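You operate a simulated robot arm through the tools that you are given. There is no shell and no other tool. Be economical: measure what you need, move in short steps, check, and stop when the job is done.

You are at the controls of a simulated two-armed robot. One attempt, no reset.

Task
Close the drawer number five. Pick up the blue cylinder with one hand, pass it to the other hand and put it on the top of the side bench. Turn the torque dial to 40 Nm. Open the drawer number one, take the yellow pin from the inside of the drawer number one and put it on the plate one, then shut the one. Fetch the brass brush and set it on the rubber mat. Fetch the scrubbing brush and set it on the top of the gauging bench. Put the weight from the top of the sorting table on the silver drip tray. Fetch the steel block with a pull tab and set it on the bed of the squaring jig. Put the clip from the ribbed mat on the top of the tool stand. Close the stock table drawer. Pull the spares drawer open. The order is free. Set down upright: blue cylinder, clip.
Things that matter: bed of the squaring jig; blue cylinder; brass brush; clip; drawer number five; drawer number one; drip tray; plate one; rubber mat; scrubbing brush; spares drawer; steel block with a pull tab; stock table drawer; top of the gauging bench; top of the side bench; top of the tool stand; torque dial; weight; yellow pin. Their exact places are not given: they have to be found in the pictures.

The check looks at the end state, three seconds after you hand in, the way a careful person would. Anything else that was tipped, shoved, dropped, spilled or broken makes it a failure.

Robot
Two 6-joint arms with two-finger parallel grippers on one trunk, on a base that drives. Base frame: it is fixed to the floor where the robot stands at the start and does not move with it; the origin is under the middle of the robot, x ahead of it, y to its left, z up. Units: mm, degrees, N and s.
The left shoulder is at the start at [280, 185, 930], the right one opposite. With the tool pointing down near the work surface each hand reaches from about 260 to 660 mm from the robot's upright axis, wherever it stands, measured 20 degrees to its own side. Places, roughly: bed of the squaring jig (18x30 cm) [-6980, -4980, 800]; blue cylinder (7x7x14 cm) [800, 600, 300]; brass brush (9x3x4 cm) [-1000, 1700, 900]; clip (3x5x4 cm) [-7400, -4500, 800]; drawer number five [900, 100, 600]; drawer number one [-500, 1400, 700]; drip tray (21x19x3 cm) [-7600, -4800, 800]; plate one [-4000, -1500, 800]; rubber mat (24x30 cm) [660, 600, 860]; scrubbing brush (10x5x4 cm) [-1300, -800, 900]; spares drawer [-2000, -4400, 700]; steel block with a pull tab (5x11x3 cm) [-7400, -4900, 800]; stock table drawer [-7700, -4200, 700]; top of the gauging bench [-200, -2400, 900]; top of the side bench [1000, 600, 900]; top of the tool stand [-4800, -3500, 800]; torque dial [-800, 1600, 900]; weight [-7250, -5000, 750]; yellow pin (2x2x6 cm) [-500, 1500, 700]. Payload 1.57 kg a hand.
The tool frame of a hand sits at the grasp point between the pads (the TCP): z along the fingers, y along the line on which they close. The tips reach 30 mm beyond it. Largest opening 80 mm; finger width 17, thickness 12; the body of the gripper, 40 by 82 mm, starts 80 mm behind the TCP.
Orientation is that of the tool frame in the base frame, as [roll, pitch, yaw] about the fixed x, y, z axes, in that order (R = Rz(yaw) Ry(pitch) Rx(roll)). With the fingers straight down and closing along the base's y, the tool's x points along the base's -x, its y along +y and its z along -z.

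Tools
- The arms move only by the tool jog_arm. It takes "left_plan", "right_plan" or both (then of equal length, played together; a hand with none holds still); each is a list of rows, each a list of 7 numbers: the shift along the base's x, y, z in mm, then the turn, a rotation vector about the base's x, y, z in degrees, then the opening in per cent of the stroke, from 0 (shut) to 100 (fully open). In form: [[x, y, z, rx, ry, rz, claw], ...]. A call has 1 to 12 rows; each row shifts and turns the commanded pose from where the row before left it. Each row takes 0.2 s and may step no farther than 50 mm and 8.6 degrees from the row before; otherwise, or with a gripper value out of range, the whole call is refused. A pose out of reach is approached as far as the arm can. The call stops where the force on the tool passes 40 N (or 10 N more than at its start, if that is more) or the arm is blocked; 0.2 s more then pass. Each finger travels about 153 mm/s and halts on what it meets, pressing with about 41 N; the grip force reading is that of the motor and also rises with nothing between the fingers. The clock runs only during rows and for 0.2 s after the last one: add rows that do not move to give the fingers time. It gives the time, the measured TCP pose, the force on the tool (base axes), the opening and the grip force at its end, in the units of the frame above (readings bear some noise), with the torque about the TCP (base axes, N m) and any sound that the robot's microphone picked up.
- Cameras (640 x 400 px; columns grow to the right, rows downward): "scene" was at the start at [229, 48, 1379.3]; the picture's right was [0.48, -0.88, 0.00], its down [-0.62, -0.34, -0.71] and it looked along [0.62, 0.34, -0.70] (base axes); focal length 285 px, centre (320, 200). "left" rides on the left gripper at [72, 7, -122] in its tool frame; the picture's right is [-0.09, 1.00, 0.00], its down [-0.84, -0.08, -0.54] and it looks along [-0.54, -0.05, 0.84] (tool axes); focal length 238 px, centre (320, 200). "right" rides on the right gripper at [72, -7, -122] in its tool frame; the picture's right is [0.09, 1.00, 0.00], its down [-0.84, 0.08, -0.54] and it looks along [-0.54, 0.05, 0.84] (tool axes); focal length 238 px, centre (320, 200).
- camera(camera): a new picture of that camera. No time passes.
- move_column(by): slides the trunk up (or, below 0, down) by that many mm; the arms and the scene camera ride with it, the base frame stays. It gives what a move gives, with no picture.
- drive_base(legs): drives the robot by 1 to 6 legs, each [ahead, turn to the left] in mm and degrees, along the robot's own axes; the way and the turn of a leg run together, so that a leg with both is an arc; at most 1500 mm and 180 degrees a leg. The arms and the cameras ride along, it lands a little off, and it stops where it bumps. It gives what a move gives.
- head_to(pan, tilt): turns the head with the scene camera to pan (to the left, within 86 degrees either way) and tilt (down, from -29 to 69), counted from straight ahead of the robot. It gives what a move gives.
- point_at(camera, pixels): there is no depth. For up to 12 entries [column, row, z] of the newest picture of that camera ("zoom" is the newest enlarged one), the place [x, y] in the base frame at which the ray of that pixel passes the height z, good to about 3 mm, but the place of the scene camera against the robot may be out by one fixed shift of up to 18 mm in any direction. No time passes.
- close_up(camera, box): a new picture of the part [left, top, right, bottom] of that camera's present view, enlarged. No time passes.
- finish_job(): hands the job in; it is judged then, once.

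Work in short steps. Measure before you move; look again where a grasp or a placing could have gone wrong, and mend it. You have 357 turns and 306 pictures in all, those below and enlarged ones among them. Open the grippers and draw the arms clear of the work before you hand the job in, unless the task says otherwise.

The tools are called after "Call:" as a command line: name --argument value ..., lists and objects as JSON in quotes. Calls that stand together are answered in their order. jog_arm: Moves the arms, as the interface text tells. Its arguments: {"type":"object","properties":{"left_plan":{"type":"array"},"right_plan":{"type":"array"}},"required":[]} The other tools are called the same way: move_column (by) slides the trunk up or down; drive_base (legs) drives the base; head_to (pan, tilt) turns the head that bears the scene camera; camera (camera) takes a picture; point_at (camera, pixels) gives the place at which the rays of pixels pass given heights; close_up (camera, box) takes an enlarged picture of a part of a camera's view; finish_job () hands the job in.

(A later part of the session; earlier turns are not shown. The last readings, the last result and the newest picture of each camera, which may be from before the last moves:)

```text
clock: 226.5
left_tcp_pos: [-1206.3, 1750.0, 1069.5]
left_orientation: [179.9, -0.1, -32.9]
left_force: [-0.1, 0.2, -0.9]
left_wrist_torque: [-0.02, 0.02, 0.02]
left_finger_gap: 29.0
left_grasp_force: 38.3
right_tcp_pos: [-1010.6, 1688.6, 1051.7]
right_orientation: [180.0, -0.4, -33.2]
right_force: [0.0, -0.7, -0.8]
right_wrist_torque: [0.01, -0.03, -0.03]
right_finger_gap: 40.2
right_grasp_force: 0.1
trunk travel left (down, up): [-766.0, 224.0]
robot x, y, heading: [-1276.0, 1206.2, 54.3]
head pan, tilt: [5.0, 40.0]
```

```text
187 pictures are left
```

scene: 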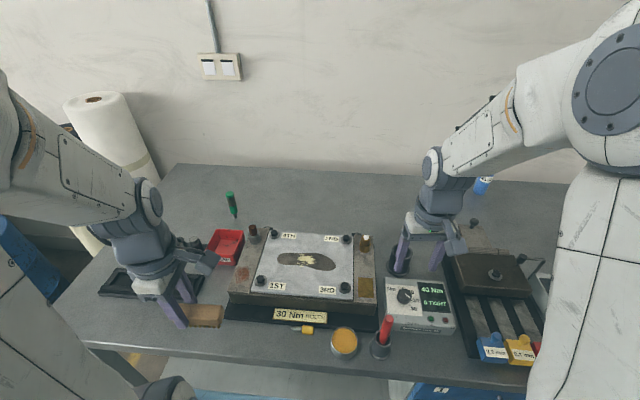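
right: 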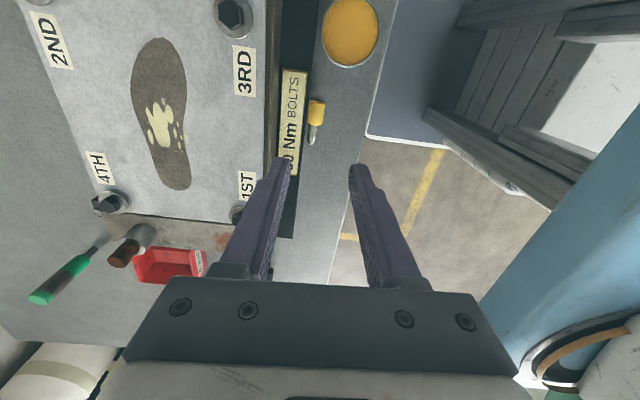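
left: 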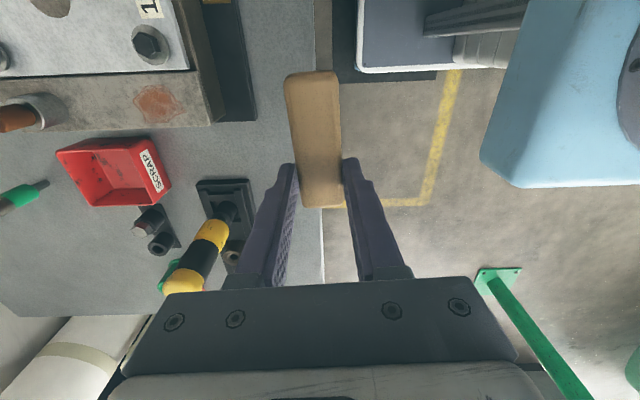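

Pin head at (317,112) lies at the TCP axis. Shift (2,3.5), descend to z≈895 and close.

Call:
jog_arm --right_plan '[[2, 3.5, -45, 0, 0, 0, 50], [0, 0, -45, 0, 0, 0, 50], [0, 0, -40, 0, 0, 0, 50], [0, 0, -15, 0, 0, 0, 50], [0, 0, -5, 0, 0, 0, 50], [0, 0, -5, 0, 0, 0, 50]]'

Call:
camera --camera "right"

```text
clock: 227.7
left_tcp_pos: [-1207.4, 1750.9, 1069.0]
left_orientation: [179.9, 0.0, -32.9]
left_force: [-0.2, -0.1, -1.6]
left_wrist_torque: [0.03, 0.03, -0.02]
left_finger_gap: 29.2
left_grasp_force: 38.7
right_tcp_pos: [-1006.3, 1693.3, 907.1]
right_orientation: [-179.7, -0.2, -33.4]
right_force: [2.4, -5.9, 22.7]
right_wrist_torque: [0.27, -0.24, 0.09]
right_finger_gap: 36.4
right_grasp_force: 0.0
trunk travel left (down, up): [-766.0, 224.0]
robot x, y, heading: [-1274.5, 1204.9, 54.6]
head pan, tilt: [5.0, 40.0]
stopped in row 6 (right hand): the force on the tool passed its limit at 50 N (the readings are from after the stop); the commanded pose is now the measured one
```

```text
186 pictures are left
```

right: 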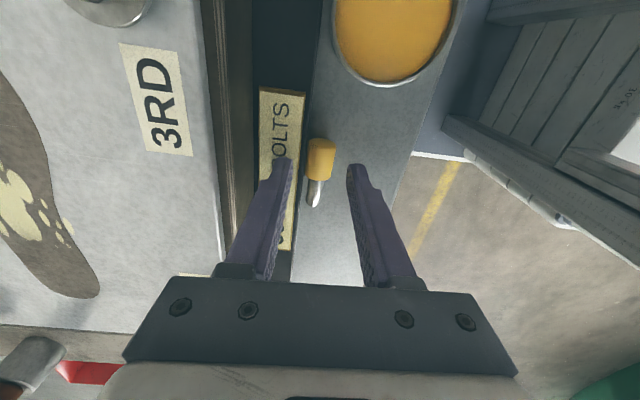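

The fixture's label plate blocks a finger beside the pin. I'll grip the pin lengthwise (61 mm) to move it clear first: raise, turn −86°, open fully, recentre at (-1015,1699).

Call:
jog_arm --right_plan '[[0, 0, 40, 0, 0, 0, 50], [0, 0, 20, 0, 0, -8.6, 100], [0, 0, 0, 0, 0, -8.6, 100], [0, 0, 0, 0, 0, -8.6, 100], [0, 0, 0, 0, 0, -8.6, 100], [0, 0, 0, 0, 0, -8.6, 100], [0, 0, 0, 0, 0, -8.6, 100], [0, 0, 0, 0, 0, -8.6, 100], [0, 0, 0, 0, 0, -8.6, 100], [0, 0, 0, 0, 0, -8.6, 100], [-9, 6, 0, 0, 0, -8.6, 100]]'

Call:
camera --camera "right"

```text
clock: 230.1
left_tcp_pos: [-1208.1, 1751.2, 1069.9]
left_orientation: [179.9, 0.0, -33.0]
left_force: [-0.1, -0.4, -1.6]
left_wrist_torque: [0.01, 0.0, 0.01]
left_finger_gap: 29.0
left_grasp_force: 39.0
right_tcp_pos: [-1016.5, 1699.1, 966.0]
right_orientation: [-179.9, -0.3, -119.5]
right_force: [0.1, -0.1, 0.0]
right_wrist_torque: [-0.03, 0.0, -0.04]
right_finger_gap: 79.8
right_grasp_force: 0.1
trunk travel left (down, up): [-766.0, 224.0]
robot x, y, heading: [-1275.6, 1205.5, 54.2]
head pan, tilt: [5.0, 40.0]
```

```text
185 pictures are left
```

right: 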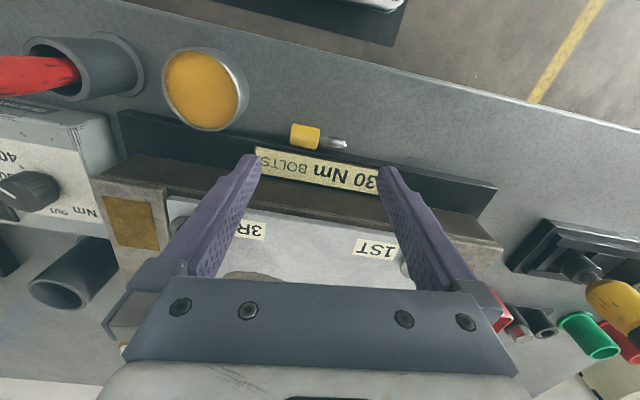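

Pin is centred at the TCP axis but rotated ~9°. I turn −8°, shift 2 mm toward the robot, and descend gently.

Call:
jog_arm --right_plan '[[-1, -1.6, -20, 0, 0, -8, 100], [0, 0, -30, 0, 0, 0, 100], [0, 0, -12, 0, 0, 0, 100], [0, 0, -4, 0, 0, 0, 100], [0, 0, -3, 0, 0, 0, 100]]'

Call:
camera --camera "right"

```text
clock: 231.3
left_tcp_pos: [-1207.8, 1750.8, 1069.7]
left_orientation: [179.9, -0.1, -32.9]
left_force: [0.0, 0.4, -1.1]
left_wrist_torque: [0.02, 0.01, 0.0]
left_finger_gap: 29.3
left_grasp_force: 38.7
right_tcp_pos: [-1016.9, 1698.5, 897.2]
right_orientation: [-179.8, -0.3, -127.2]
right_force: [0.4, 0.2, 0.0]
right_wrist_torque: [0.01, 0.01, 0.0]
right_finger_gap: 79.8
right_grasp_force: 0.0
trunk travel left (down, up): [-766.0, 224.0]
robot x, y, heading: [-1273.9, 1207.1, 54.3]
head pan, tilt: [5.0, 40.0]
```

```text
184 pictures are left
```

right: 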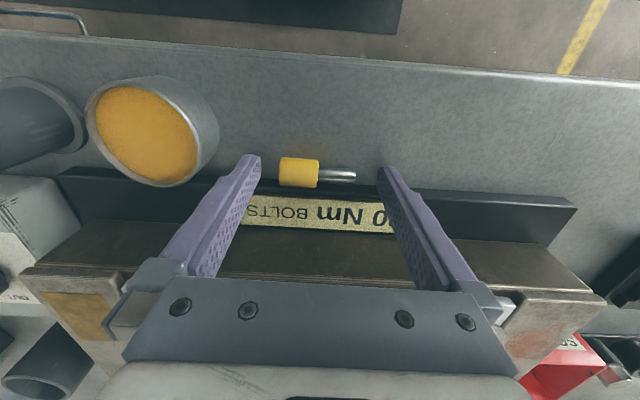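

Well aligned. Lower 3 mm, close on the ends, lift 15 and move 30 mm toward the robot.

Call:
jog_arm --right_plan '[[0, 0, -3, 0, 0, 0, 100], [0, 0, 0, 0, 0, 0, 85], [0, 0, 0, 0, 0, 0, 70], [0, 0, 0, 0, 0, 0, 60], [0, 0, 0, 0, 0, 0, 60]]'

Call:
camera --camera "right"

```text
clock: 232.5
left_tcp_pos: [-1205.9, 1750.7, 1070.5]
left_orientation: [179.8, -0.1, -32.8]
left_force: [-0.3, -0.5, -0.2]
left_wrist_torque: [0.05, 0.05, 0.01]
left_finger_gap: 29.0
left_grasp_force: 38.2
right_tcp_pos: [-1017.1, 1699.6, 893.3]
right_orientation: [-179.7, -0.2, -127.3]
right_force: [0.0, -0.5, 0.4]
right_wrist_torque: [0.01, -0.02, 0.02]
right_finger_gap: 50.9
right_grasp_force: 41.3
trunk travel left (down, up): [-766.0, 224.0]
robot x, y, heading: [-1275.4, 1207.0, 54.2]
head pan, tilt: [5.0, 40.0]
```

```text
183 pictures are left
```

right: 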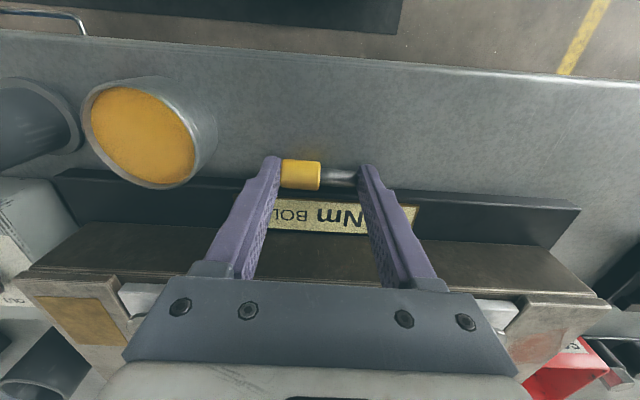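

Clamped on the ends. Lift, shift 30 mm toward the robot, lower, release, and rise.

Call:
jog_arm --right_plan '[[0, 0, 12, 0, 0, 0, 55], [-9, -12.5, 0, 0, 0, 0, 55], [-9, -12.5, 0, 0, 0, 0, 55], [0, 0, -8, 0, 0, 0, 55], [0, 0, -3, 0, 0, 0, 55], [0, 0, 0, 0, 0, 0, 80], [0, 0, 0, 0, 0, 0, 100], [0, 0, 30, 0, 0, 0, 100], [0, 0, 40, 0, 0, 0, 100]]'

Call:
camera --camera "right"

```text
clock: 234.5
left_tcp_pos: [-1207.8, 1749.7, 1069.8]
left_orientation: [179.9, -0.1, -32.9]
left_force: [-0.3, -0.3, -0.6]
left_wrist_torque: [-0.02, 0.0, 0.0]
left_finger_gap: 29.0
left_grasp_force: 38.8
right_tcp_pos: [-1034.4, 1673.5, 964.3]
right_orientation: [-179.8, -0.3, -127.5]
right_force: [0.2, -0.4, 0.8]
right_wrist_torque: [0.0, 0.01, -0.03]
right_finger_gap: 80.0
right_grasp_force: 0.1
trunk travel left (down, up): [-766.0, 224.0]
robot x, y, heading: [-1277.1, 1208.6, 54.6]
head pan, tilt: [5.0, 40.0]
```

```text
182 pictures are left
```

right: 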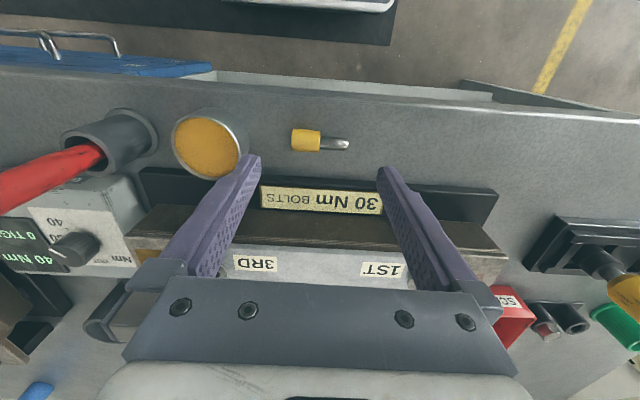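

The pin is now clear. I rotate +86° and regrip across its head at ≈(-1024,1665).

Call:
jog_arm --right_plan '[[1, -0.8, 0, 0, 0, 8.6, 50], [1, -0.8, 0, 0, 0, 8.6, 50], [1, -0.8, 0, 0, 0, 8.6, 50], [1, -0.8, 0, 0, 0, 8.6, 50], [1, -0.8, 0, 0, 0, 8.6, 50], [1, -0.8, 0, 0, 0, 8.6, 50], [1, -0.8, 0, 0, 0, 8.6, 50], [1, -0.8, 0, 0, 0, 8.6, 50], [1, -0.8, 0, 0, 0, 8.6, 50], [1.5, -0.9, 0, 0, 0, 8.6, 50]]'

Call:
camera --camera "right"

```text
clock: 236.7
left_tcp_pos: [-1207.5, 1750.7, 1069.2]
left_orientation: [179.9, -0.1, -33.0]
left_force: [0.1, -0.1, -1.0]
left_wrist_torque: [0.0, 0.01, 0.0]
left_finger_gap: 29.0
left_grasp_force: 38.3
right_tcp_pos: [-1024.8, 1665.3, 965.2]
right_orientation: [-179.7, -0.3, -41.2]
right_force: [-0.1, 0.4, -0.4]
right_wrist_torque: [0.02, -0.01, 0.01]
right_finger_gap: 39.8
right_grasp_force: 0.0
trunk travel left (down, up): [-766.0, 224.0]
robot x, y, heading: [-1271.9, 1205.9, 54.0]
head pan, tilt: [5.0, 40.0]
```

```text
181 pictures are left
```

right: 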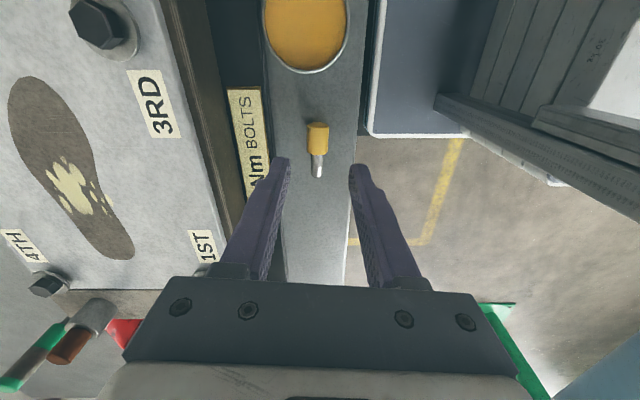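

Aligned. Descend 69 mm and close on the head.

Call:
jog_arm --right_plan '[[0, 0, -35, 0, 0, 0, 50], [0, 0, -25, 0, 0, 0, 50], [0, 0, -9, 0, 0, 0, 50], [0, 0, 0, 0, 0, 0, 20], [0, 0, 0, 0, 0, 0, 0], [0, 0, 0, 0, 0, 0, 0]]'

Call:
jog_arm --right_plan '[[0, 0, 20, 0, 0, 0, 0], [0, 0, 40, 0, 0, 0, 0], [0, 0, 45, 0, 0, 0, 0], [0, 0, 45, 0, 0, 0, 0]]'

Call:
camera --camera "right"

```text
clock: 238.1
left_tcp_pos: [-1207.0, 1750.2, 1069.2]
left_orientation: [180.0, -0.1, -33.0]
left_force: [-0.8, 0.7, -1.2]
left_wrist_torque: [0.03, 0.06, -0.02]
left_finger_gap: 29.3
left_grasp_force: 38.7
right_tcp_pos: [-1024.5, 1666.2, 895.7]
right_orientation: [-179.8, -0.3, -41.4]
right_force: [-0.8, -0.6, 0.7]
right_wrist_torque: [0.04, 0.0, -0.02]
right_finger_gap: 18.4
right_grasp_force: 32.9
trunk travel left (down, up): [-766.0, 224.0]
robot x, y, heading: [-1272.7, 1207.3, 54.3]
head pan, tilt: [5.0, 40.0]
```

```text
clock: 239.1
left_tcp_pos: [-1208.4, 1750.7, 1069.6]
left_orientation: [179.9, -0.1, -32.9]
left_force: [-0.8, 0.2, -0.6]
left_wrist_torque: [0.0, -0.02, -0.02]
left_finger_gap: 28.8
left_grasp_force: 38.8
right_tcp_pos: [-1026.2, 1664.3, 1044.5]
right_orientation: [-179.8, -0.2, -41.3]
right_force: [0.2, -0.2, -0.8]
right_wrist_torque: [-0.03, 0.02, -0.01]
right_finger_gap: 18.5
right_grasp_force: 32.8
trunk travel left (down, up): [-766.0, 224.0]
robot x, y, heading: [-1273.5, 1207.0, 54.1]
head pan, tilt: [5.0, 40.0]
```

```text
180 pictures are left
```

right: 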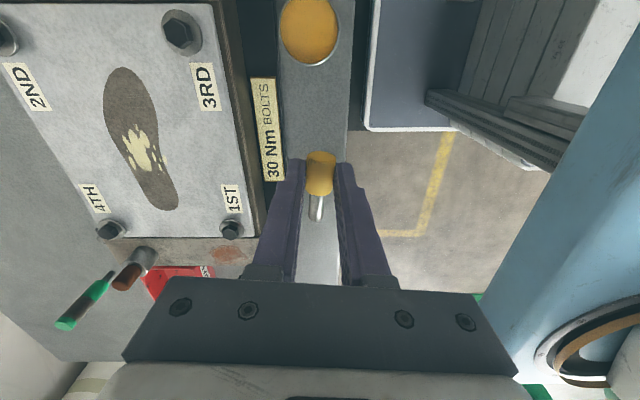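

Both pin (right) and brush (left) are held. I back off and drive back to the side bench.

Call:
drive_base --legs '[[-570, 0], [0, -89], [1490, 0], [590, 0], [0, 90]]'

Call:
head_to --pan 10 --tilt 40

Call:
camera --camera "scene"

```text
clock: 259.9
left_tcp_pos: [142.8, 85.9, 1069.5]
left_orientation: [179.9, -0.1, -32.5]
left_force: [0.9, -1.0, -1.6]
left_wrist_torque: [0.03, 0.02, -0.03]
left_finger_gap: 29.1
left_grasp_force: 38.8
right_tcp_pos: [325.6, 3.0, 1044.5]
right_orientation: [-179.8, -0.2, -41.0]
right_force: [-0.7, 0.2, -0.8]
right_wrist_torque: [0.02, 0.01, 0.0]
right_finger_gap: 18.3
right_grasp_force: 32.9
trunk travel left (down, up): [-766.0, 224.0]
robot x, y, heading: [73.7, -460.3, 54.7]
head pan, tilt: [5.0, 40.0]
```

```text
clock: 260.5
left_tcp_pos: [142.3, 87.3, 1069.6]
left_orientation: [179.8, -0.2, -32.6]
left_force: [-0.5, 0.6, -1.0]
left_wrist_torque: [-0.01, 0.03, -0.02]
left_finger_gap: 29.2
left_grasp_force: 38.4
right_tcp_pos: [324.9, 2.5, 1045.7]
right_orientation: [-179.8, -0.2, -41.1]
right_force: [-1.1, -0.2, -0.9]
right_wrist_torque: [0.02, -0.02, 0.01]
right_finger_gap: 18.3
right_grasp_force: 33.0
trunk travel left (down, up): [-766.0, 224.0]
robot x, y, heading: [76.5, -457.8, 54.7]
head pan, tilt: [10.0, 40.0]
```

```text
179 pictures are left
```

scene: 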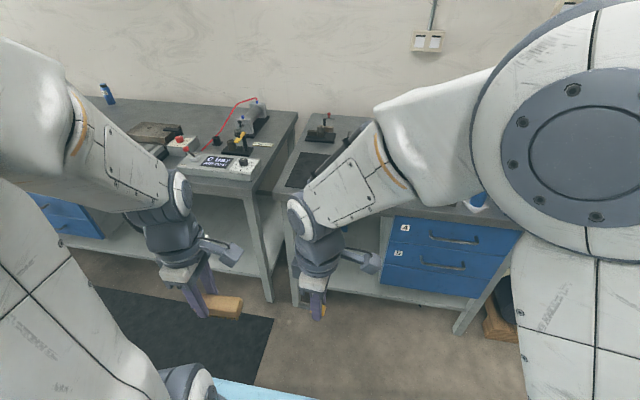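

I move the right hand (pin) to the right, clear of the left hand's target area, then drive ahead 580.

Call:
jog_arm --right_plan '[[35, -25, 8, 0, 0, 0, 0], [35, -25, 8, 0, 0, 0, 0], [35, -25, 8, 0, 0, 0, 0], [35, -25, 8, 0, 0, 0, 0], [35, -25, 8, 0, 0, 0, 0]]'

```text
clock: 261.7
left_tcp_pos: [142.9, 87.7, 1069.0]
left_orientation: [179.9, -0.1, -32.6]
left_force: [-0.1, 0.6, -1.2]
left_wrist_torque: [0.0, 0.0, 0.0]
left_finger_gap: 29.0
left_grasp_force: 38.3
right_tcp_pos: [499.8, -120.5, 1084.6]
right_orientation: [-179.8, -0.2, -41.2]
right_force: [0.0, 1.3, -0.7]
right_wrist_torque: [-0.01, 0.0, 0.0]
right_finger_gap: 18.3
right_grasp_force: 32.7
trunk travel left (down, up): [-766.0, 224.0]
robot x, y, heading: [78.2, -458.3, 54.6]
head pan, tilt: [10.0, 40.0]
```

Call:
drive_base --legs '[[585, 0]]'

Call:
camera --camera "left"

Call:
camera --camera "scene"

```text
clock: 265.1
left_tcp_pos: [485.7, 567.5, 1069.6]
left_orientation: [180.0, -0.1, -32.7]
left_force: [0.1, 0.6, -0.6]
left_wrist_torque: [0.02, 0.01, -0.03]
left_finger_gap: 29.0
left_grasp_force: 38.7
right_tcp_pos: [841.1, 357.9, 1085.7]
right_orientation: [-179.8, -0.2, -41.2]
right_force: [0.3, 0.7, -0.2]
right_wrist_torque: [0.03, 0.0, 0.01]
right_finger_gap: 18.5
right_grasp_force: 33.1
trunk travel left (down, up): [-766.0, 224.0]
robot x, y, heading: [423.1, 20.4, 54.5]
head pan, tilt: [10.0, 40.0]
```

```text
178 pictures are left
```

left: 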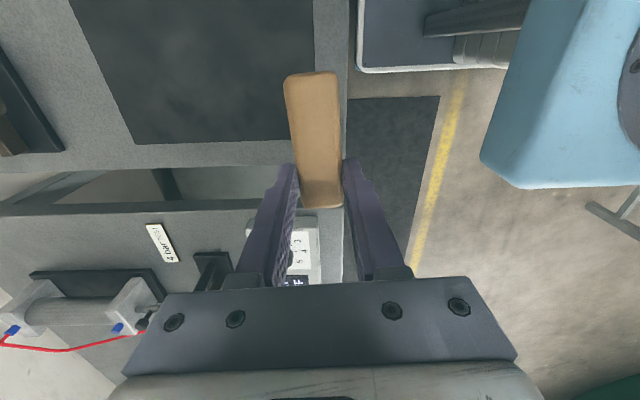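

```text
177 pictures are left
```

scene: 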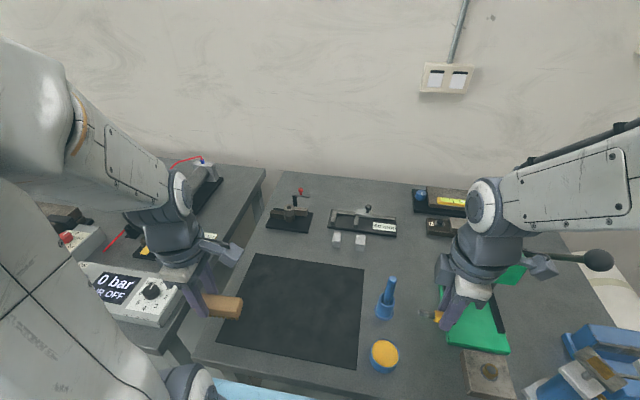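

Arms clear. Mat is below-right of the left hand. I move the left hand to put the brush's centre at ~(665,605).

Call:
jog_arm --left_plan '[[39, 13, 0, 0, 0, 0, 0], [39, 13, 0, 0, 0, 0, 0], [39, 13, 0, 0, 0, 0, 0], [39, 13, 0, 0, 0, 0, 0], [0, 0, -40, 0, 0, 0, 0], [0, 0, -40, 0, 0, 0, 0]]'

Call:
camera --camera "left"

Call:
close_up --camera "scene" --box '[200, 220, 400, 380]'

```text
clock: 266.5
left_tcp_pos: [642.1, 619.6, 989.3]
left_orientation: [-180.0, 0.0, -32.7]
left_force: [-0.1, -0.2, -0.9]
left_wrist_torque: [0.0, 0.03, 0.02]
left_finger_gap: 29.3
left_grasp_force: 38.9
right_tcp_pos: [842.1, 357.6, 1085.7]
right_orientation: [-179.7, -0.2, -41.1]
right_force: [0.5, -0.4, 0.0]
right_wrist_torque: [0.03, -0.05, 0.0]
right_finger_gap: 18.5
right_grasp_force: 32.9
trunk travel left (down, up): [-766.0, 224.0]
robot x, y, heading: [418.5, 23.5, 54.3]
head pan, tilt: [10.0, 40.0]
```

```text
176 pictures are left
```

left: 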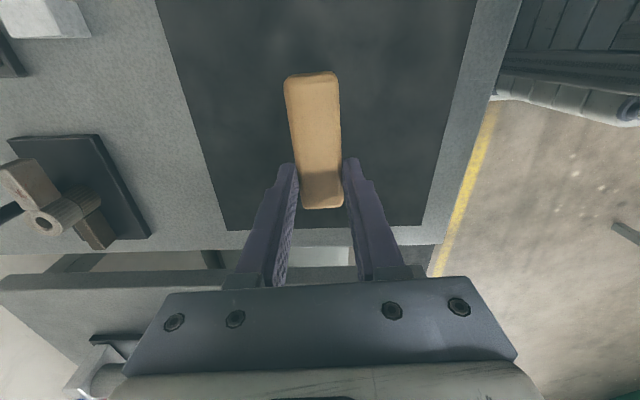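

```text
2.50 times, centred on (300, 300) of scene
```

zoom: 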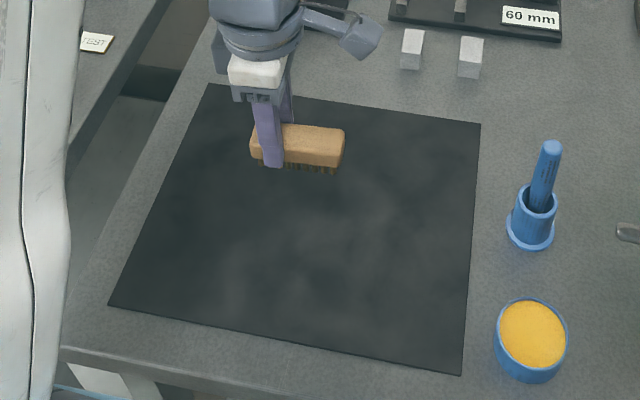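

The brush is central over the mat. Lower gently to contact.

Call:
jog_arm --left_plan '[[0, 0, -40, 0, 0, 0, 0], [0, 0, -25, 0, 0, 0, 0], [0, 0, -4, 0, 0, 0, 0], [0, 0, -3, 0, 0, 0, 0], [0, 0, -2, 0, 0, 0, 0], [0, 0, -2, 0, 0, 0, 0]]'

Call:
close_up --camera "scene" --box '[200, 220, 400, 380]'

```text
clock: 267.9
left_tcp_pos: [641.4, 618.9, 915.3]
left_orientation: [-180.0, -0.2, -32.7]
left_force: [-4.5, -1.4, 24.9]
left_wrist_torque: [-0.58, -0.48, -0.07]
left_finger_gap: 29.0
left_grasp_force: 38.8
right_tcp_pos: [840.6, 357.0, 1085.7]
right_orientation: [-179.8, -0.2, -41.1]
right_force: [0.6, -0.2, -0.9]
right_wrist_torque: [0.01, 0.02, 0.01]
right_finger_gap: 18.4
right_grasp_force: 33.4
trunk travel left (down, up): [-766.0, 224.0]
robot x, y, heading: [418.5, 21.5, 54.5]
head pan, tilt: [10.0, 40.0]
```

```text
2.50 times, centred on (300, 300) of scene
```

zoom: 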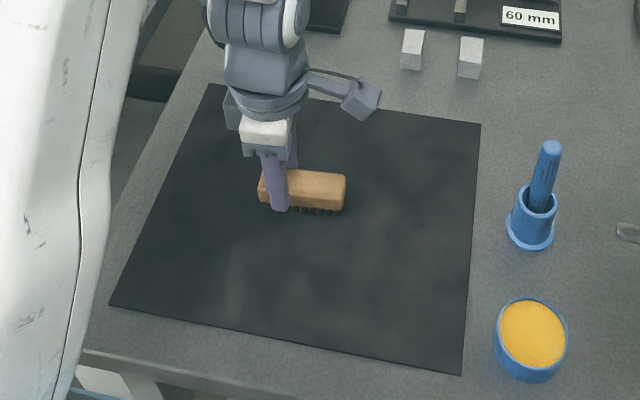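

Contact (25 N). Release and rise.

Call:
jog_arm --left_plan '[[0, 0, 1, 0, 0, 0, 50], [0, 0, 0, 0, 0, 0, 60], [0, 0, 30, 0, 0, 0, 60], [0, 0, 45, 0, 0, 0, 60], [0, 0, 45, 0, 0, 0, 60], [0, 0, 45, 0, 0, 0, 60]]'

Call:
camera --camera "scene"

```text
clock: 269.3
left_tcp_pos: [640.9, 618.7, 1078.2]
left_orientation: [179.8, -0.1, -32.7]
left_force: [0.7, -0.1, 0.6]
left_wrist_torque: [0.01, -0.02, 0.01]
left_finger_gap: 47.9
left_grasp_force: 0.0
right_tcp_pos: [841.5, 357.4, 1086.0]
right_orientation: [-179.7, -0.2, -41.2]
right_force: [-0.9, 0.3, -0.8]
right_wrist_torque: [-0.01, 0.02, -0.02]
right_finger_gap: 18.5
right_grasp_force: 32.9
trunk travel left (down, up): [-766.0, 224.0]
robot x, y, heading: [419.2, 23.2, 54.7]
head pan, tilt: [10.0, 40.0]
```

```text
173 pictures are left
```

scene: 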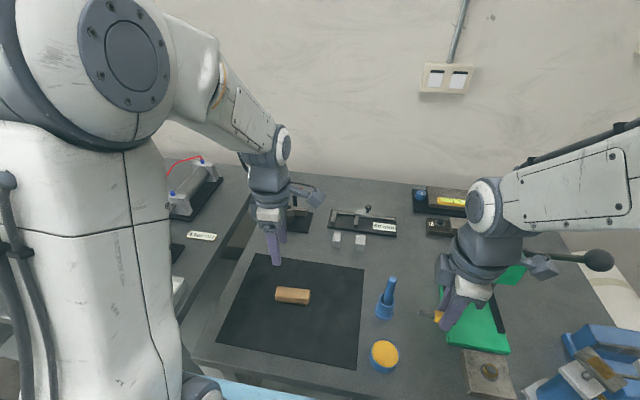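

Brush is on the mat. I back off 450, tuck the left hand, turn toward the room (heading ≈200°) and survey.

Call:
drive_base --legs '[[-480, 0]]'

Call:
jog_arm --left_plan '[[-40, -20, 0, 0, 0, 0, 60], [-40, -20, 0, 0, 0, 0, 60]]' --right_plan '[[-30, 0, 0, 0, 0, 0, 0], [-30, 0, 0, 0, 0, 0, 0]]'

Call:
drive_base --legs '[[0, 145]]'

Call:
head_to --pan 0 --tilt 18

Call:
camera --camera "scene"

Call:
head_to --pan 65 --tilt 18

Call:
camera --camera "scene"

```text
clock: 272.1
left_tcp_pos: [362.2, 226.7, 1079.0]
left_orientation: [180.0, -0.2, -32.6]
left_force: [0.5, 0.4, -0.1]
left_wrist_torque: [0.04, 0.03, 0.0]
left_finger_gap: 48.0
left_grasp_force: 0.1
right_tcp_pos: [562.2, -33.7, 1084.5]
right_orientation: [-179.8, -0.3, -41.1]
right_force: [0.9, -0.4, -0.7]
right_wrist_torque: [0.02, -0.01, 0.0]
right_finger_gap: 18.3
right_grasp_force: 33.0
trunk travel left (down, up): [-766.0, 224.0]
robot x, y, heading: [142.4, -366.1, 54.6]
head pan, tilt: [10.0, 40.0]
```

```text
clock: 272.7
left_tcp_pos: [280.3, 187.3, 1078.6]
left_orientation: [179.9, 0.0, -32.5]
left_force: [-1.3, 0.4, -0.3]
left_wrist_torque: [-0.02, 0.0, -0.03]
left_finger_gap: 47.9
left_grasp_force: 0.0
right_tcp_pos: [501.3, -34.1, 1086.0]
right_orientation: [-179.8, -0.3, -41.1]
right_force: [-0.2, 0.4, -0.8]
right_wrist_torque: [-0.01, -0.01, -0.01]
right_finger_gap: 18.3
right_grasp_force: 32.8
trunk travel left (down, up): [-766.0, 224.0]
robot x, y, heading: [137.4, -372.5, 54.2]
head pan, tilt: [10.0, 40.0]
```

```text
clock: 279.1
left_tcp_pos: [-302.7, -731.7, 1079.8]
left_orientation: [179.9, 0.0, 110.7]
left_force: [-0.1, -0.9, -0.6]
left_wrist_torque: [0.04, 0.01, 0.0]
left_finger_gap: 48.0
left_grasp_force: 0.1
right_tcp_pos: [-348.8, -421.9, 1086.5]
right_orientation: [-179.8, -0.2, 102.5]
right_force: [-0.2, -0.4, 0.2]
right_wrist_torque: [-0.01, -0.01, 0.01]
right_finger_gap: 18.5
right_grasp_force: 33.2
trunk travel left (down, up): [-766.0, 224.0]
robot x, y, heading: [140.2, -368.5, -161.8]
head pan, tilt: [10.0, 40.0]
```

```text
clock: 279.9
left_tcp_pos: [-303.6, -730.9, 1080.1]
left_orientation: [179.9, -0.2, 110.8]
left_force: [-0.7, -0.2, -1.5]
left_wrist_torque: [-0.01, -0.04, 0.0]
left_finger_gap: 48.0
left_grasp_force: 0.2
right_tcp_pos: [-349.2, -422.0, 1086.1]
right_orientation: [-179.8, -0.3, 102.4]
right_force: [-0.3, 0.7, -0.9]
right_wrist_torque: [-0.02, 0.01, -0.01]
right_finger_gap: 18.5
right_grasp_force: 33.0
trunk travel left (down, up): [-766.0, 224.0]
robot x, y, heading: [138.8, -369.8, -162.1]
head pan, tilt: [0.0, 18.0]
```

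```text
172 pictures are left
```

scene: 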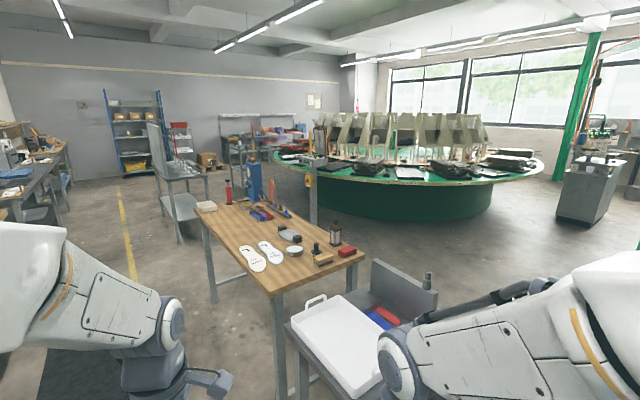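

```text
clock: 281.3
left_tcp_pos: [-302.3, -731.1, 1079.6]
left_orientation: [180.0, -0.1, 110.7]
left_force: [0.1, -0.5, 0.1]
left_wrist_torque: [0.01, 0.0, -0.01]
left_finger_gap: 48.0
left_grasp_force: 0.1
right_tcp_pos: [-349.8, -422.1, 1085.2]
right_orientation: [-179.8, -0.2, 102.4]
right_force: [0.5, 0.5, -0.5]
right_wrist_torque: [0.04, 0.01, 0.0]
right_finger_gap: 18.5
right_grasp_force: 33.8
trunk travel left (down, up): [-766.0, 224.0]
robot x, y, heading: [137.9, -367.5, -162.0]
head pan, tilt: [65.0, 18.0]
```

```text
171 pictures are left
```

scene: 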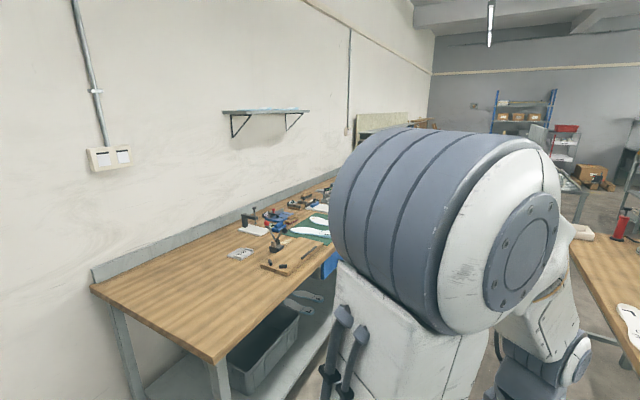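

A wooden table with brush-like items is ahead; another wooden bench is by the left wall. I zoom to identify the scrubbing brush.

Call:
head_to --pan 0 --tilt 25

Call:
close_up --camera "scene" --box '[180, 120, 400, 260]'

Call:
point_at --camera "zoom" --pixels '[[480, 230, 900], [420, 230, 900], [365, 200, 900], [520, 240, 880], [275, 310, 880], [70, 160, 880]]'

```text
clock: 282.6
left_tcp_pos: [-302.4, -731.1, 1079.6]
left_orientation: [179.9, -0.1, 110.8]
left_force: [-1.0, -0.1, 1.3]
left_wrist_torque: [0.02, 0.02, 0.01]
left_finger_gap: 47.6
left_grasp_force: 0.1
right_tcp_pos: [-349.7, -423.9, 1086.1]
right_orientation: [-179.8, -0.2, 102.4]
right_force: [0.0, 0.8, -0.2]
right_wrist_torque: [0.0, -0.02, -0.04]
right_finger_gap: 18.4
right_grasp_force: 33.1
trunk travel left (down, up): [-766.0, 224.0]
robot x, y, heading: [141.9, -370.5, -161.5]
head pan, tilt: [0.0, 25.0]
```

```text
2.86 times, centred on (290, 190) of scene
```

zoom: 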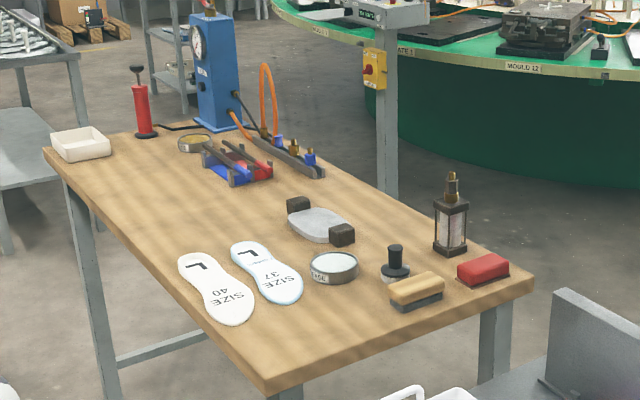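

```text
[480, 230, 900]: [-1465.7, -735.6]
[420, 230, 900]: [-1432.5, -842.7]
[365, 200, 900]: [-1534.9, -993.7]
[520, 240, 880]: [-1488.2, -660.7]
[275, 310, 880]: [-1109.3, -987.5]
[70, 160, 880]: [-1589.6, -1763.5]
```

Two candidates: a tan-topped brush at zoom (417,290) and a red block (483,270). I zoom in closer.

Call:
close_up --camera "scene" --box '[300, 195, 370, 245]'

Call:
point_at --camera "zoom" --pixels '[[200, 290, 890], [420, 200, 890], [600, 200, 870]]'

```text
8.00 times, centred on (335, 220) of scene
```

zoom: 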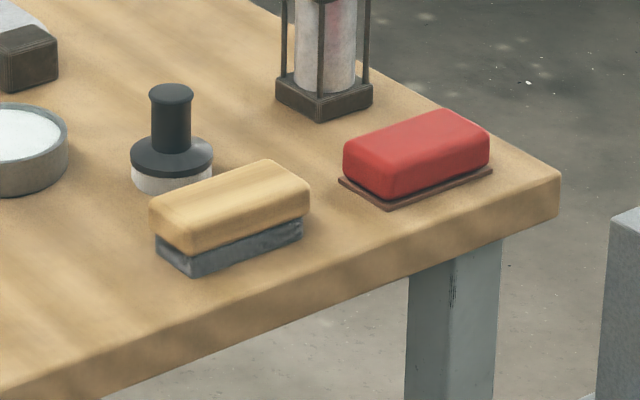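

```text
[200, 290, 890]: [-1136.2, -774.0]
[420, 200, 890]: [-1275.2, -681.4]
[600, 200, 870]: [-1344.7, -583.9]
```

Call:
point_at --camera "zoom" --pixels '[[230, 205, 910], [230, 250, 870], [415, 155, 905], [415, 190, 870], [10, 390, 870], [560, 190, 870]]'

```text
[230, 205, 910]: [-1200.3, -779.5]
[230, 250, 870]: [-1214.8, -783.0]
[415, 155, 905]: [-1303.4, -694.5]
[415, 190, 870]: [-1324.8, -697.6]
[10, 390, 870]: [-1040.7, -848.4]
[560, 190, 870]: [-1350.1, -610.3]
```

The tan brush with grey bristles looks like the scrubbing brush. I need the position of the small tray table in front; look further down.

Call:
head_to --pan -5 --tilt 40

Call:
camera --camera "scene"

Call:
point_at --camera "scene" --pixels '[[285, 240, 820], [350, 200, 820], [420, 290, 820], [330, 340, 820], [272, 195, 870], [330, 165, 870]]'

```text
clock: 283.4
left_tcp_pos: [-303.2, -731.9, 1079.0]
left_orientation: [179.9, -0.1, 110.7]
left_force: [0.3, -0.7, -0.1]
left_wrist_torque: [0.03, 0.02, 0.01]
left_finger_gap: 47.9
left_grasp_force: 0.1
right_tcp_pos: [-349.4, -421.7, 1085.9]
right_orientation: [-179.8, -0.3, 102.4]
right_force: [-0.4, -0.5, -0.3]
right_wrist_torque: [0.0, 0.0, -0.02]
right_finger_gap: 18.5
right_grasp_force: 32.8
trunk travel left (down, up): [-766.0, 224.0]
robot x, y, heading: [141.1, -368.1, -161.9]
head pan, tilt: [-5.0, 40.0]
```

```text
168 pictures are left
```

scene: 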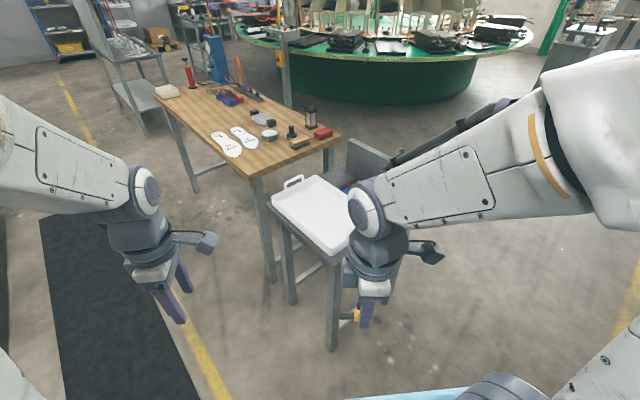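

```text
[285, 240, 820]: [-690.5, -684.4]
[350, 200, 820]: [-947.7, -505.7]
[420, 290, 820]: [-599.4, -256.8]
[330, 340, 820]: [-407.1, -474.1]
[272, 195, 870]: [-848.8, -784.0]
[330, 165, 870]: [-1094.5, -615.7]
```

I measure the brush table corners and the aisle.

Call:
point_at --camera "scene" --pixels '[[249, 178, 870], [341, 136, 870], [155, 94, 870], [236, 83, 870], [298, 143, 890], [322, 132, 890], [60, 216, 0], [205, 400, 0], [105, 205, 0]]'

Call:
head_to --pan 50 --tilt 35

Call:
camera --camera "scene"

```text
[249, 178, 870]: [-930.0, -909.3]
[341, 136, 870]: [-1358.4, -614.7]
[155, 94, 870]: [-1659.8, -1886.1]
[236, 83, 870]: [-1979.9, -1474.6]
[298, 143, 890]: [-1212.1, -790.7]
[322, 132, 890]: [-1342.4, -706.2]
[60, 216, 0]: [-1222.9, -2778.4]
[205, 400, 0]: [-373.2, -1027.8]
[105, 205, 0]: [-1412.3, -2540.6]
```

```text
clock: 284.6
left_tcp_pos: [-301.6, -732.2, 1080.3]
left_orientation: [179.8, -0.1, 110.8]
left_force: [-0.1, 0.2, 0.6]
left_wrist_torque: [0.0, -0.01, 0.01]
left_finger_gap: 48.1
left_grasp_force: 0.1
right_tcp_pos: [-348.7, -422.5, 1085.5]
right_orientation: [-179.8, -0.1, 102.4]
right_force: [-0.1, 0.8, -0.2]
right_wrist_torque: [0.02, 0.01, -0.03]
right_finger_gap: 18.7
right_grasp_force: 33.0
trunk travel left (down, up): [-766.0, 224.0]
robot x, y, heading: [139.5, -369.1, -162.0]
head pan, tilt: [50.0, 35.0]
```

```text
167 pictures are left
```

scene: 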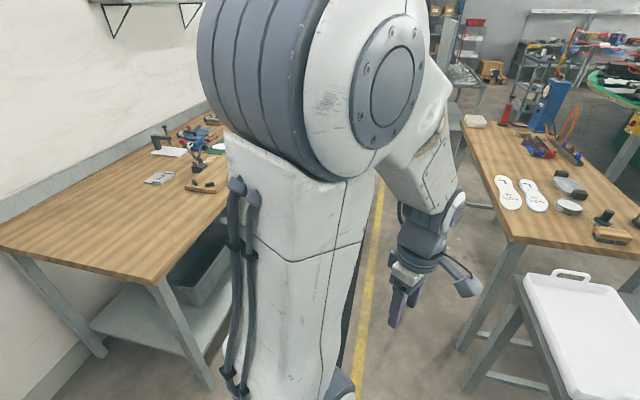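

The tray table blocks the near edge, so I'll approach the brush from the table's right (far) side, where it is only ~220 mm from the edge. First I drive around the tray table's north side.

Call:
drive_base --legs '[[0, -78], [500, 0], [0, 50], [900, 0]]'

Call:
head_to --pan 20 --tilt 30

Call:
camera --camera "scene"

```text
clock: 297.6
left_tcp_pos: [-1565.9, 91.9, 1080.2]
left_orientation: [179.9, -0.1, 83.6]
left_force: [0.6, -0.2, 0.1]
left_wrist_torque: [-0.02, 0.03, -0.01]
left_finger_gap: 47.9
left_grasp_force: 0.0
right_tcp_pos: [-1466.3, 388.9, 1086.0]
right_orientation: [-179.8, -0.2, 75.1]
right_force: [0.0, 0.8, -1.5]
right_wrist_torque: [0.0, 0.0, 0.0]
right_finger_gap: 18.4
right_grasp_force: 32.9
trunk travel left (down, up): [-766.0, 224.0]
robot x, y, heading: [-1007.8, 214.4, 170.6]
head pan, tilt: [50.0, 35.0]
```

```text
clock: 298.5
left_tcp_pos: [-1566.7, 93.3, 1079.8]
left_orientation: [179.9, -0.1, 83.5]
left_force: [-0.3, 0.7, -0.4]
left_wrist_torque: [0.01, 0.01, 0.04]
left_finger_gap: 48.2
left_grasp_force: 0.0
right_tcp_pos: [-1465.0, 389.0, 1086.3]
right_orientation: [-179.8, -0.2, 75.1]
right_force: [0.0, 0.8, -0.3]
right_wrist_torque: [-0.04, -0.02, 0.01]
right_finger_gap: 18.5
right_grasp_force: 33.3
trunk travel left (down, up): [-766.0, 224.0]
robot x, y, heading: [-1007.6, 211.4, 170.6]
head pan, tilt: [20.0, 30.0]
```

```text
166 pictures are left
```

scene: 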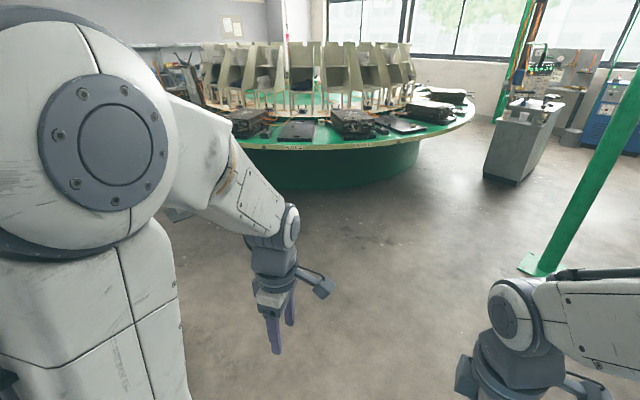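

The round green carousel (plates labelled) is ahead. I measure the pole and the carousel rim.

Call:
point_at --camera "scene" --pixels '[[530, 265, 0], [310, 190, 0], [420, 165, 0], [235, 170, 0], [350, 145, 800], [470, 122, 800], [510, 180, 0]]'

Call:
head_to --pan 75 --tilt 35

Call:
camera --camera "scene"

```text
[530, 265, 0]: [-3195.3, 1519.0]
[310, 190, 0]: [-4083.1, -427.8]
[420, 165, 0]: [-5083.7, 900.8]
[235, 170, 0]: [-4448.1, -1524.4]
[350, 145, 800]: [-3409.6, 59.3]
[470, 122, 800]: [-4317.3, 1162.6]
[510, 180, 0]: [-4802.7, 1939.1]
```

```text
clock: 299.8
left_tcp_pos: [-1566.6, 93.2, 1080.3]
left_orientation: [179.8, -0.1, 83.4]
left_force: [-0.3, 0.4, 0.2]
left_wrist_torque: [0.0, 0.0, -0.01]
left_finger_gap: 47.9
left_grasp_force: 0.2
right_tcp_pos: [-1467.3, 389.4, 1085.9]
right_orientation: [-179.8, -0.2, 75.0]
right_force: [-0.3, -0.1, -0.9]
right_wrist_torque: [0.03, 0.03, 0.01]
right_finger_gap: 18.7
right_grasp_force: 32.5
trunk travel left (down, up): [-766.0, 224.0]
robot x, y, heading: [-1009.4, 212.1, 170.7]
head pan, tilt: [75.0, 35.0]
```

```text
165 pictures are left
```

scene: 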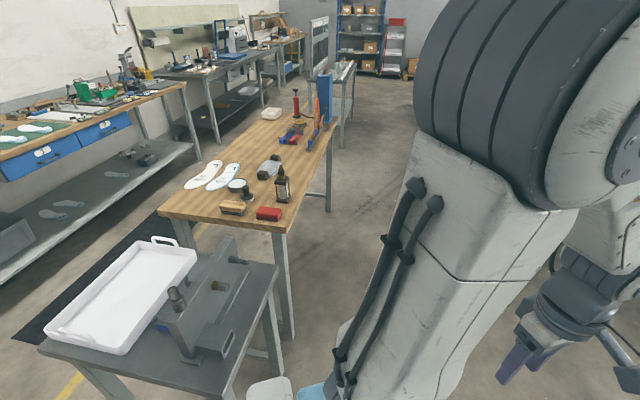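

The table's right side is free. I measure corners and brush again from here.

Call:
point_at --camera "scene" --pixels '[[289, 232, 870], [158, 213, 870], [340, 102, 870], [233, 205, 900], [233, 214, 870], [268, 213, 890], [278, 265, 820], [180, 205, 870]]'

Call:
close_up --camera "scene" --box '[200, 170, 310, 240]'

```text
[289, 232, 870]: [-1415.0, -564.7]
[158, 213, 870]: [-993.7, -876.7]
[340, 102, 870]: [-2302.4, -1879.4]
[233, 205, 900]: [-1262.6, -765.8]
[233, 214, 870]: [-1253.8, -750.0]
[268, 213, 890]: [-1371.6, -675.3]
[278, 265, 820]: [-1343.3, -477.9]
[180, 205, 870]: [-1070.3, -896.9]
```

```text
5.71 times, centred on (255, 205) of scene
```

zoom: 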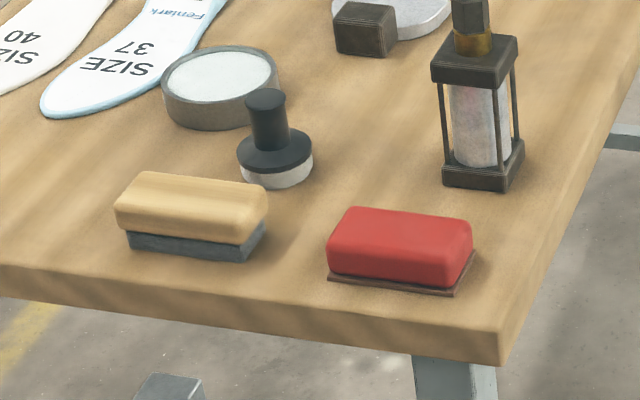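

Combining views, the table top is z≈830, and the tan brush is at ≈(-1270,-808), confirming it as the scrubbing brush. I drive around to face it from the right side.

Call:
drive_base --legs '[[0, 18], [1045, 0], [0, 81], [450, 0], [0, 54.5]]'

Call:
head_to --pan 15 --tilt 40

Call:
camera --camera "scene"

```text
clock: 314.4
left_tcp_pos: [-1487.1, -531.2, 1078.7]
left_orientation: [179.8, -0.2, -122.4]
left_force: [-0.3, -0.6, -0.8]
left_wrist_torque: [0.01, 0.02, -0.02]
left_finger_gap: 48.0
left_grasp_force: 0.1
right_tcp_pos: [-1708.3, -752.9, 1087.0]
right_orientation: [-179.7, -0.2, -130.9]
right_force: [0.5, -0.3, -1.0]
right_wrist_torque: [0.01, -0.01, 0.02]
right_finger_gap: 18.4
right_grasp_force: 33.3
trunk travel left (down, up): [-766.0, 224.0]
robot x, y, heading: [-2043.2, -392.5, -35.4]
head pan, tilt: [75.0, 35.0]
```

```text
clock: 315.7
left_tcp_pos: [-1487.5, -531.3, 1079.9]
left_orientation: [180.0, -0.2, -122.4]
left_force: [0.3, -0.3, -0.1]
left_wrist_torque: [0.0, 0.03, -0.01]
left_finger_gap: 47.7
left_grasp_force: 0.0
right_tcp_pos: [-1708.5, -753.3, 1086.2]
right_orientation: [-179.8, -0.2, -130.8]
right_force: [-0.2, 0.6, -0.6]
right_wrist_torque: [0.01, 0.0, 0.03]
right_finger_gap: 18.9
right_grasp_force: 33.0
trunk travel left (down, up): [-766.0, 224.0]
robot x, y, heading: [-2042.5, -395.5, -35.1]
head pan, tilt: [15.0, 40.0]
```

```text
163 pictures are left
```

scene: 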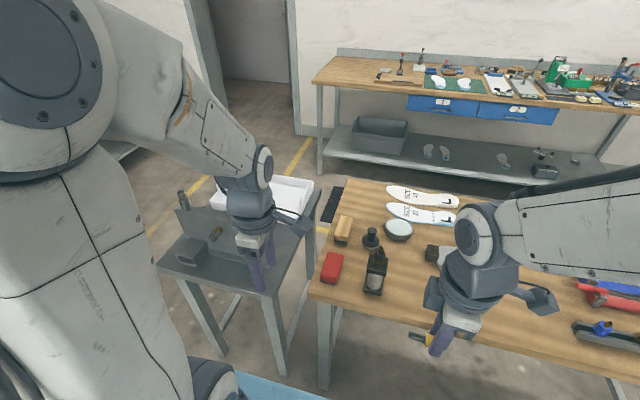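

Clear view. I measure the brush at (343,228) and rotate the left hand back to nominal yaw.

Call:
point_at --camera "scene" --pixels '[[343, 228, 870], [343, 240, 835], [311, 298, 830], [345, 180, 830]]'

Call:
jog_arm --left_plan '[[0, 0, 0, 0, 0, -8.5, 90], [0, 0, 0, 0, 0, -8.5, 90], [0, 0, 0, 0, 0, -8.5, 90], [0, 0, 0, 0, 0, -8.5, 90], [0, 0, 0, 0, 0, -8.5, 90], [0, 0, 0, 0, 0, -8.5, 90], [0, 0, 0, 0, 0, -8.5, 90], [0, 0, 0, 0, 0, -8.5, 90], [0, 0, 0, 0, 0, -8.5, 90], [0, 0, 0, 0, 0, -8.5, 90], [0, 0, 0, 0, 0, -8, 90]]'

```text
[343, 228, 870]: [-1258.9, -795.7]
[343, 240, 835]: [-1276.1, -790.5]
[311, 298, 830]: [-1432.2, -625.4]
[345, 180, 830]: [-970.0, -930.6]
```

```text
clock: 318.1
left_tcp_pos: [-1487.8, -531.6, 1080.0]
left_orientation: [180.0, -0.2, 144.4]
left_force: [0.3, 0.8, -0.4]
left_wrist_torque: [-0.04, -0.01, -0.01]
left_finger_gap: 72.3
left_grasp_force: 0.0
right_tcp_pos: [-1707.5, -753.5, 1085.4]
right_orientation: [-179.7, -0.2, -130.9]
right_force: [-0.1, 0.2, -0.7]
right_wrist_torque: [0.0, -0.02, -0.03]
right_finger_gap: 18.6
right_grasp_force: 32.7
trunk travel left (down, up): [-766.0, 224.0]
robot x, y, heading: [-2041.5, -391.2, -35.2]
head pan, tilt: [15.0, 40.0]
```

Brush at ≈(-1257,-803). Drive forward 260 and bring the left hand above it.

Call:
drive_base --legs '[[260, 0]]'

Call:
jog_arm --left_plan '[[4.5, -32, 0, 0, 0, 0, 90], [4.5, -32, 0, 0, 0, 0, 90], [4.5, -32, 0, 0, 0, 0, 90], [4.5, -32, 0, 0, 0, 0, 90]]'

Call:
camera --camera "left"

Call:
camera --camera "scene"

```text
clock: 320.0
left_tcp_pos: [-1274.5, -682.3, 1080.6]
left_orientation: [179.9, -0.1, 144.6]
left_force: [-0.3, -0.4, 0.1]
left_wrist_torque: [-0.02, 0.02, 0.01]
left_finger_gap: 72.0
left_grasp_force: 0.0
right_tcp_pos: [-1495.9, -904.1, 1086.9]
right_orientation: [-179.9, -0.2, -130.9]
right_force: [0.1, 0.0, 0.4]
right_wrist_torque: [-0.03, -0.02, 0.01]
right_finger_gap: 18.4
right_grasp_force: 32.7
trunk travel left (down, up): [-766.0, 224.0]
robot x, y, heading: [-1832.3, -544.6, -35.3]
head pan, tilt: [15.0, 40.0]
```

```text
clock: 321.0
left_tcp_pos: [-1257.8, -811.0, 1079.7]
left_orientation: [179.9, -0.2, 144.5]
left_force: [0.3, -0.1, 0.2]
left_wrist_torque: [0.0, -0.04, 0.01]
left_finger_gap: 71.8
left_grasp_force: 0.0
right_tcp_pos: [-1495.2, -903.7, 1086.1]
right_orientation: [-179.8, -0.1, -131.0]
right_force: [1.2, 0.1, -0.2]
right_wrist_torque: [0.0, 0.01, 0.02]
right_finger_gap: 18.4
right_grasp_force: 33.4
trunk travel left (down, up): [-766.0, 224.0]
robot x, y, heading: [-1829.0, -543.4, -35.5]
head pan, tilt: [15.0, 40.0]
```

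```text
162 pictures are left
```

left: 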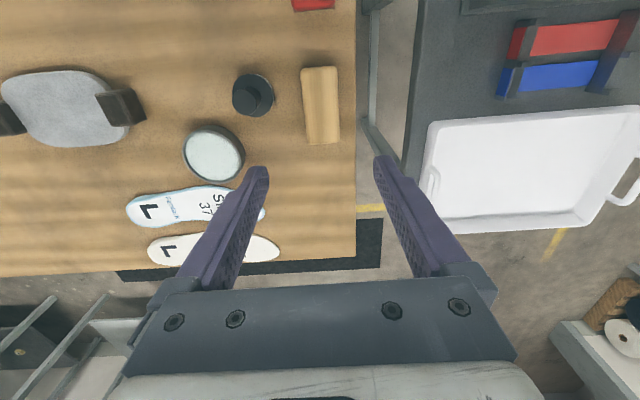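

```text
161 pictures are left
```

scene: 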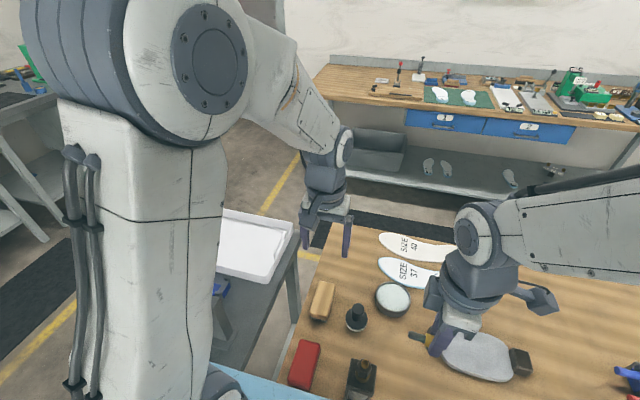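

Brush at (320,105) in the left view. I locate it at top z≈870.

Call:
point_at --camera "left" --pixels '[[302, 68, 870], [337, 66, 870], [340, 142, 870], [309, 144, 870], [321, 105, 870], [353, 150, 830]]'

```text
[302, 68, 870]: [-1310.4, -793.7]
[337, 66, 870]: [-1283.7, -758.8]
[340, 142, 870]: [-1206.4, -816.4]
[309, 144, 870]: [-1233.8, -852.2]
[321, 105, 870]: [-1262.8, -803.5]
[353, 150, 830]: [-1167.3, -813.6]
```

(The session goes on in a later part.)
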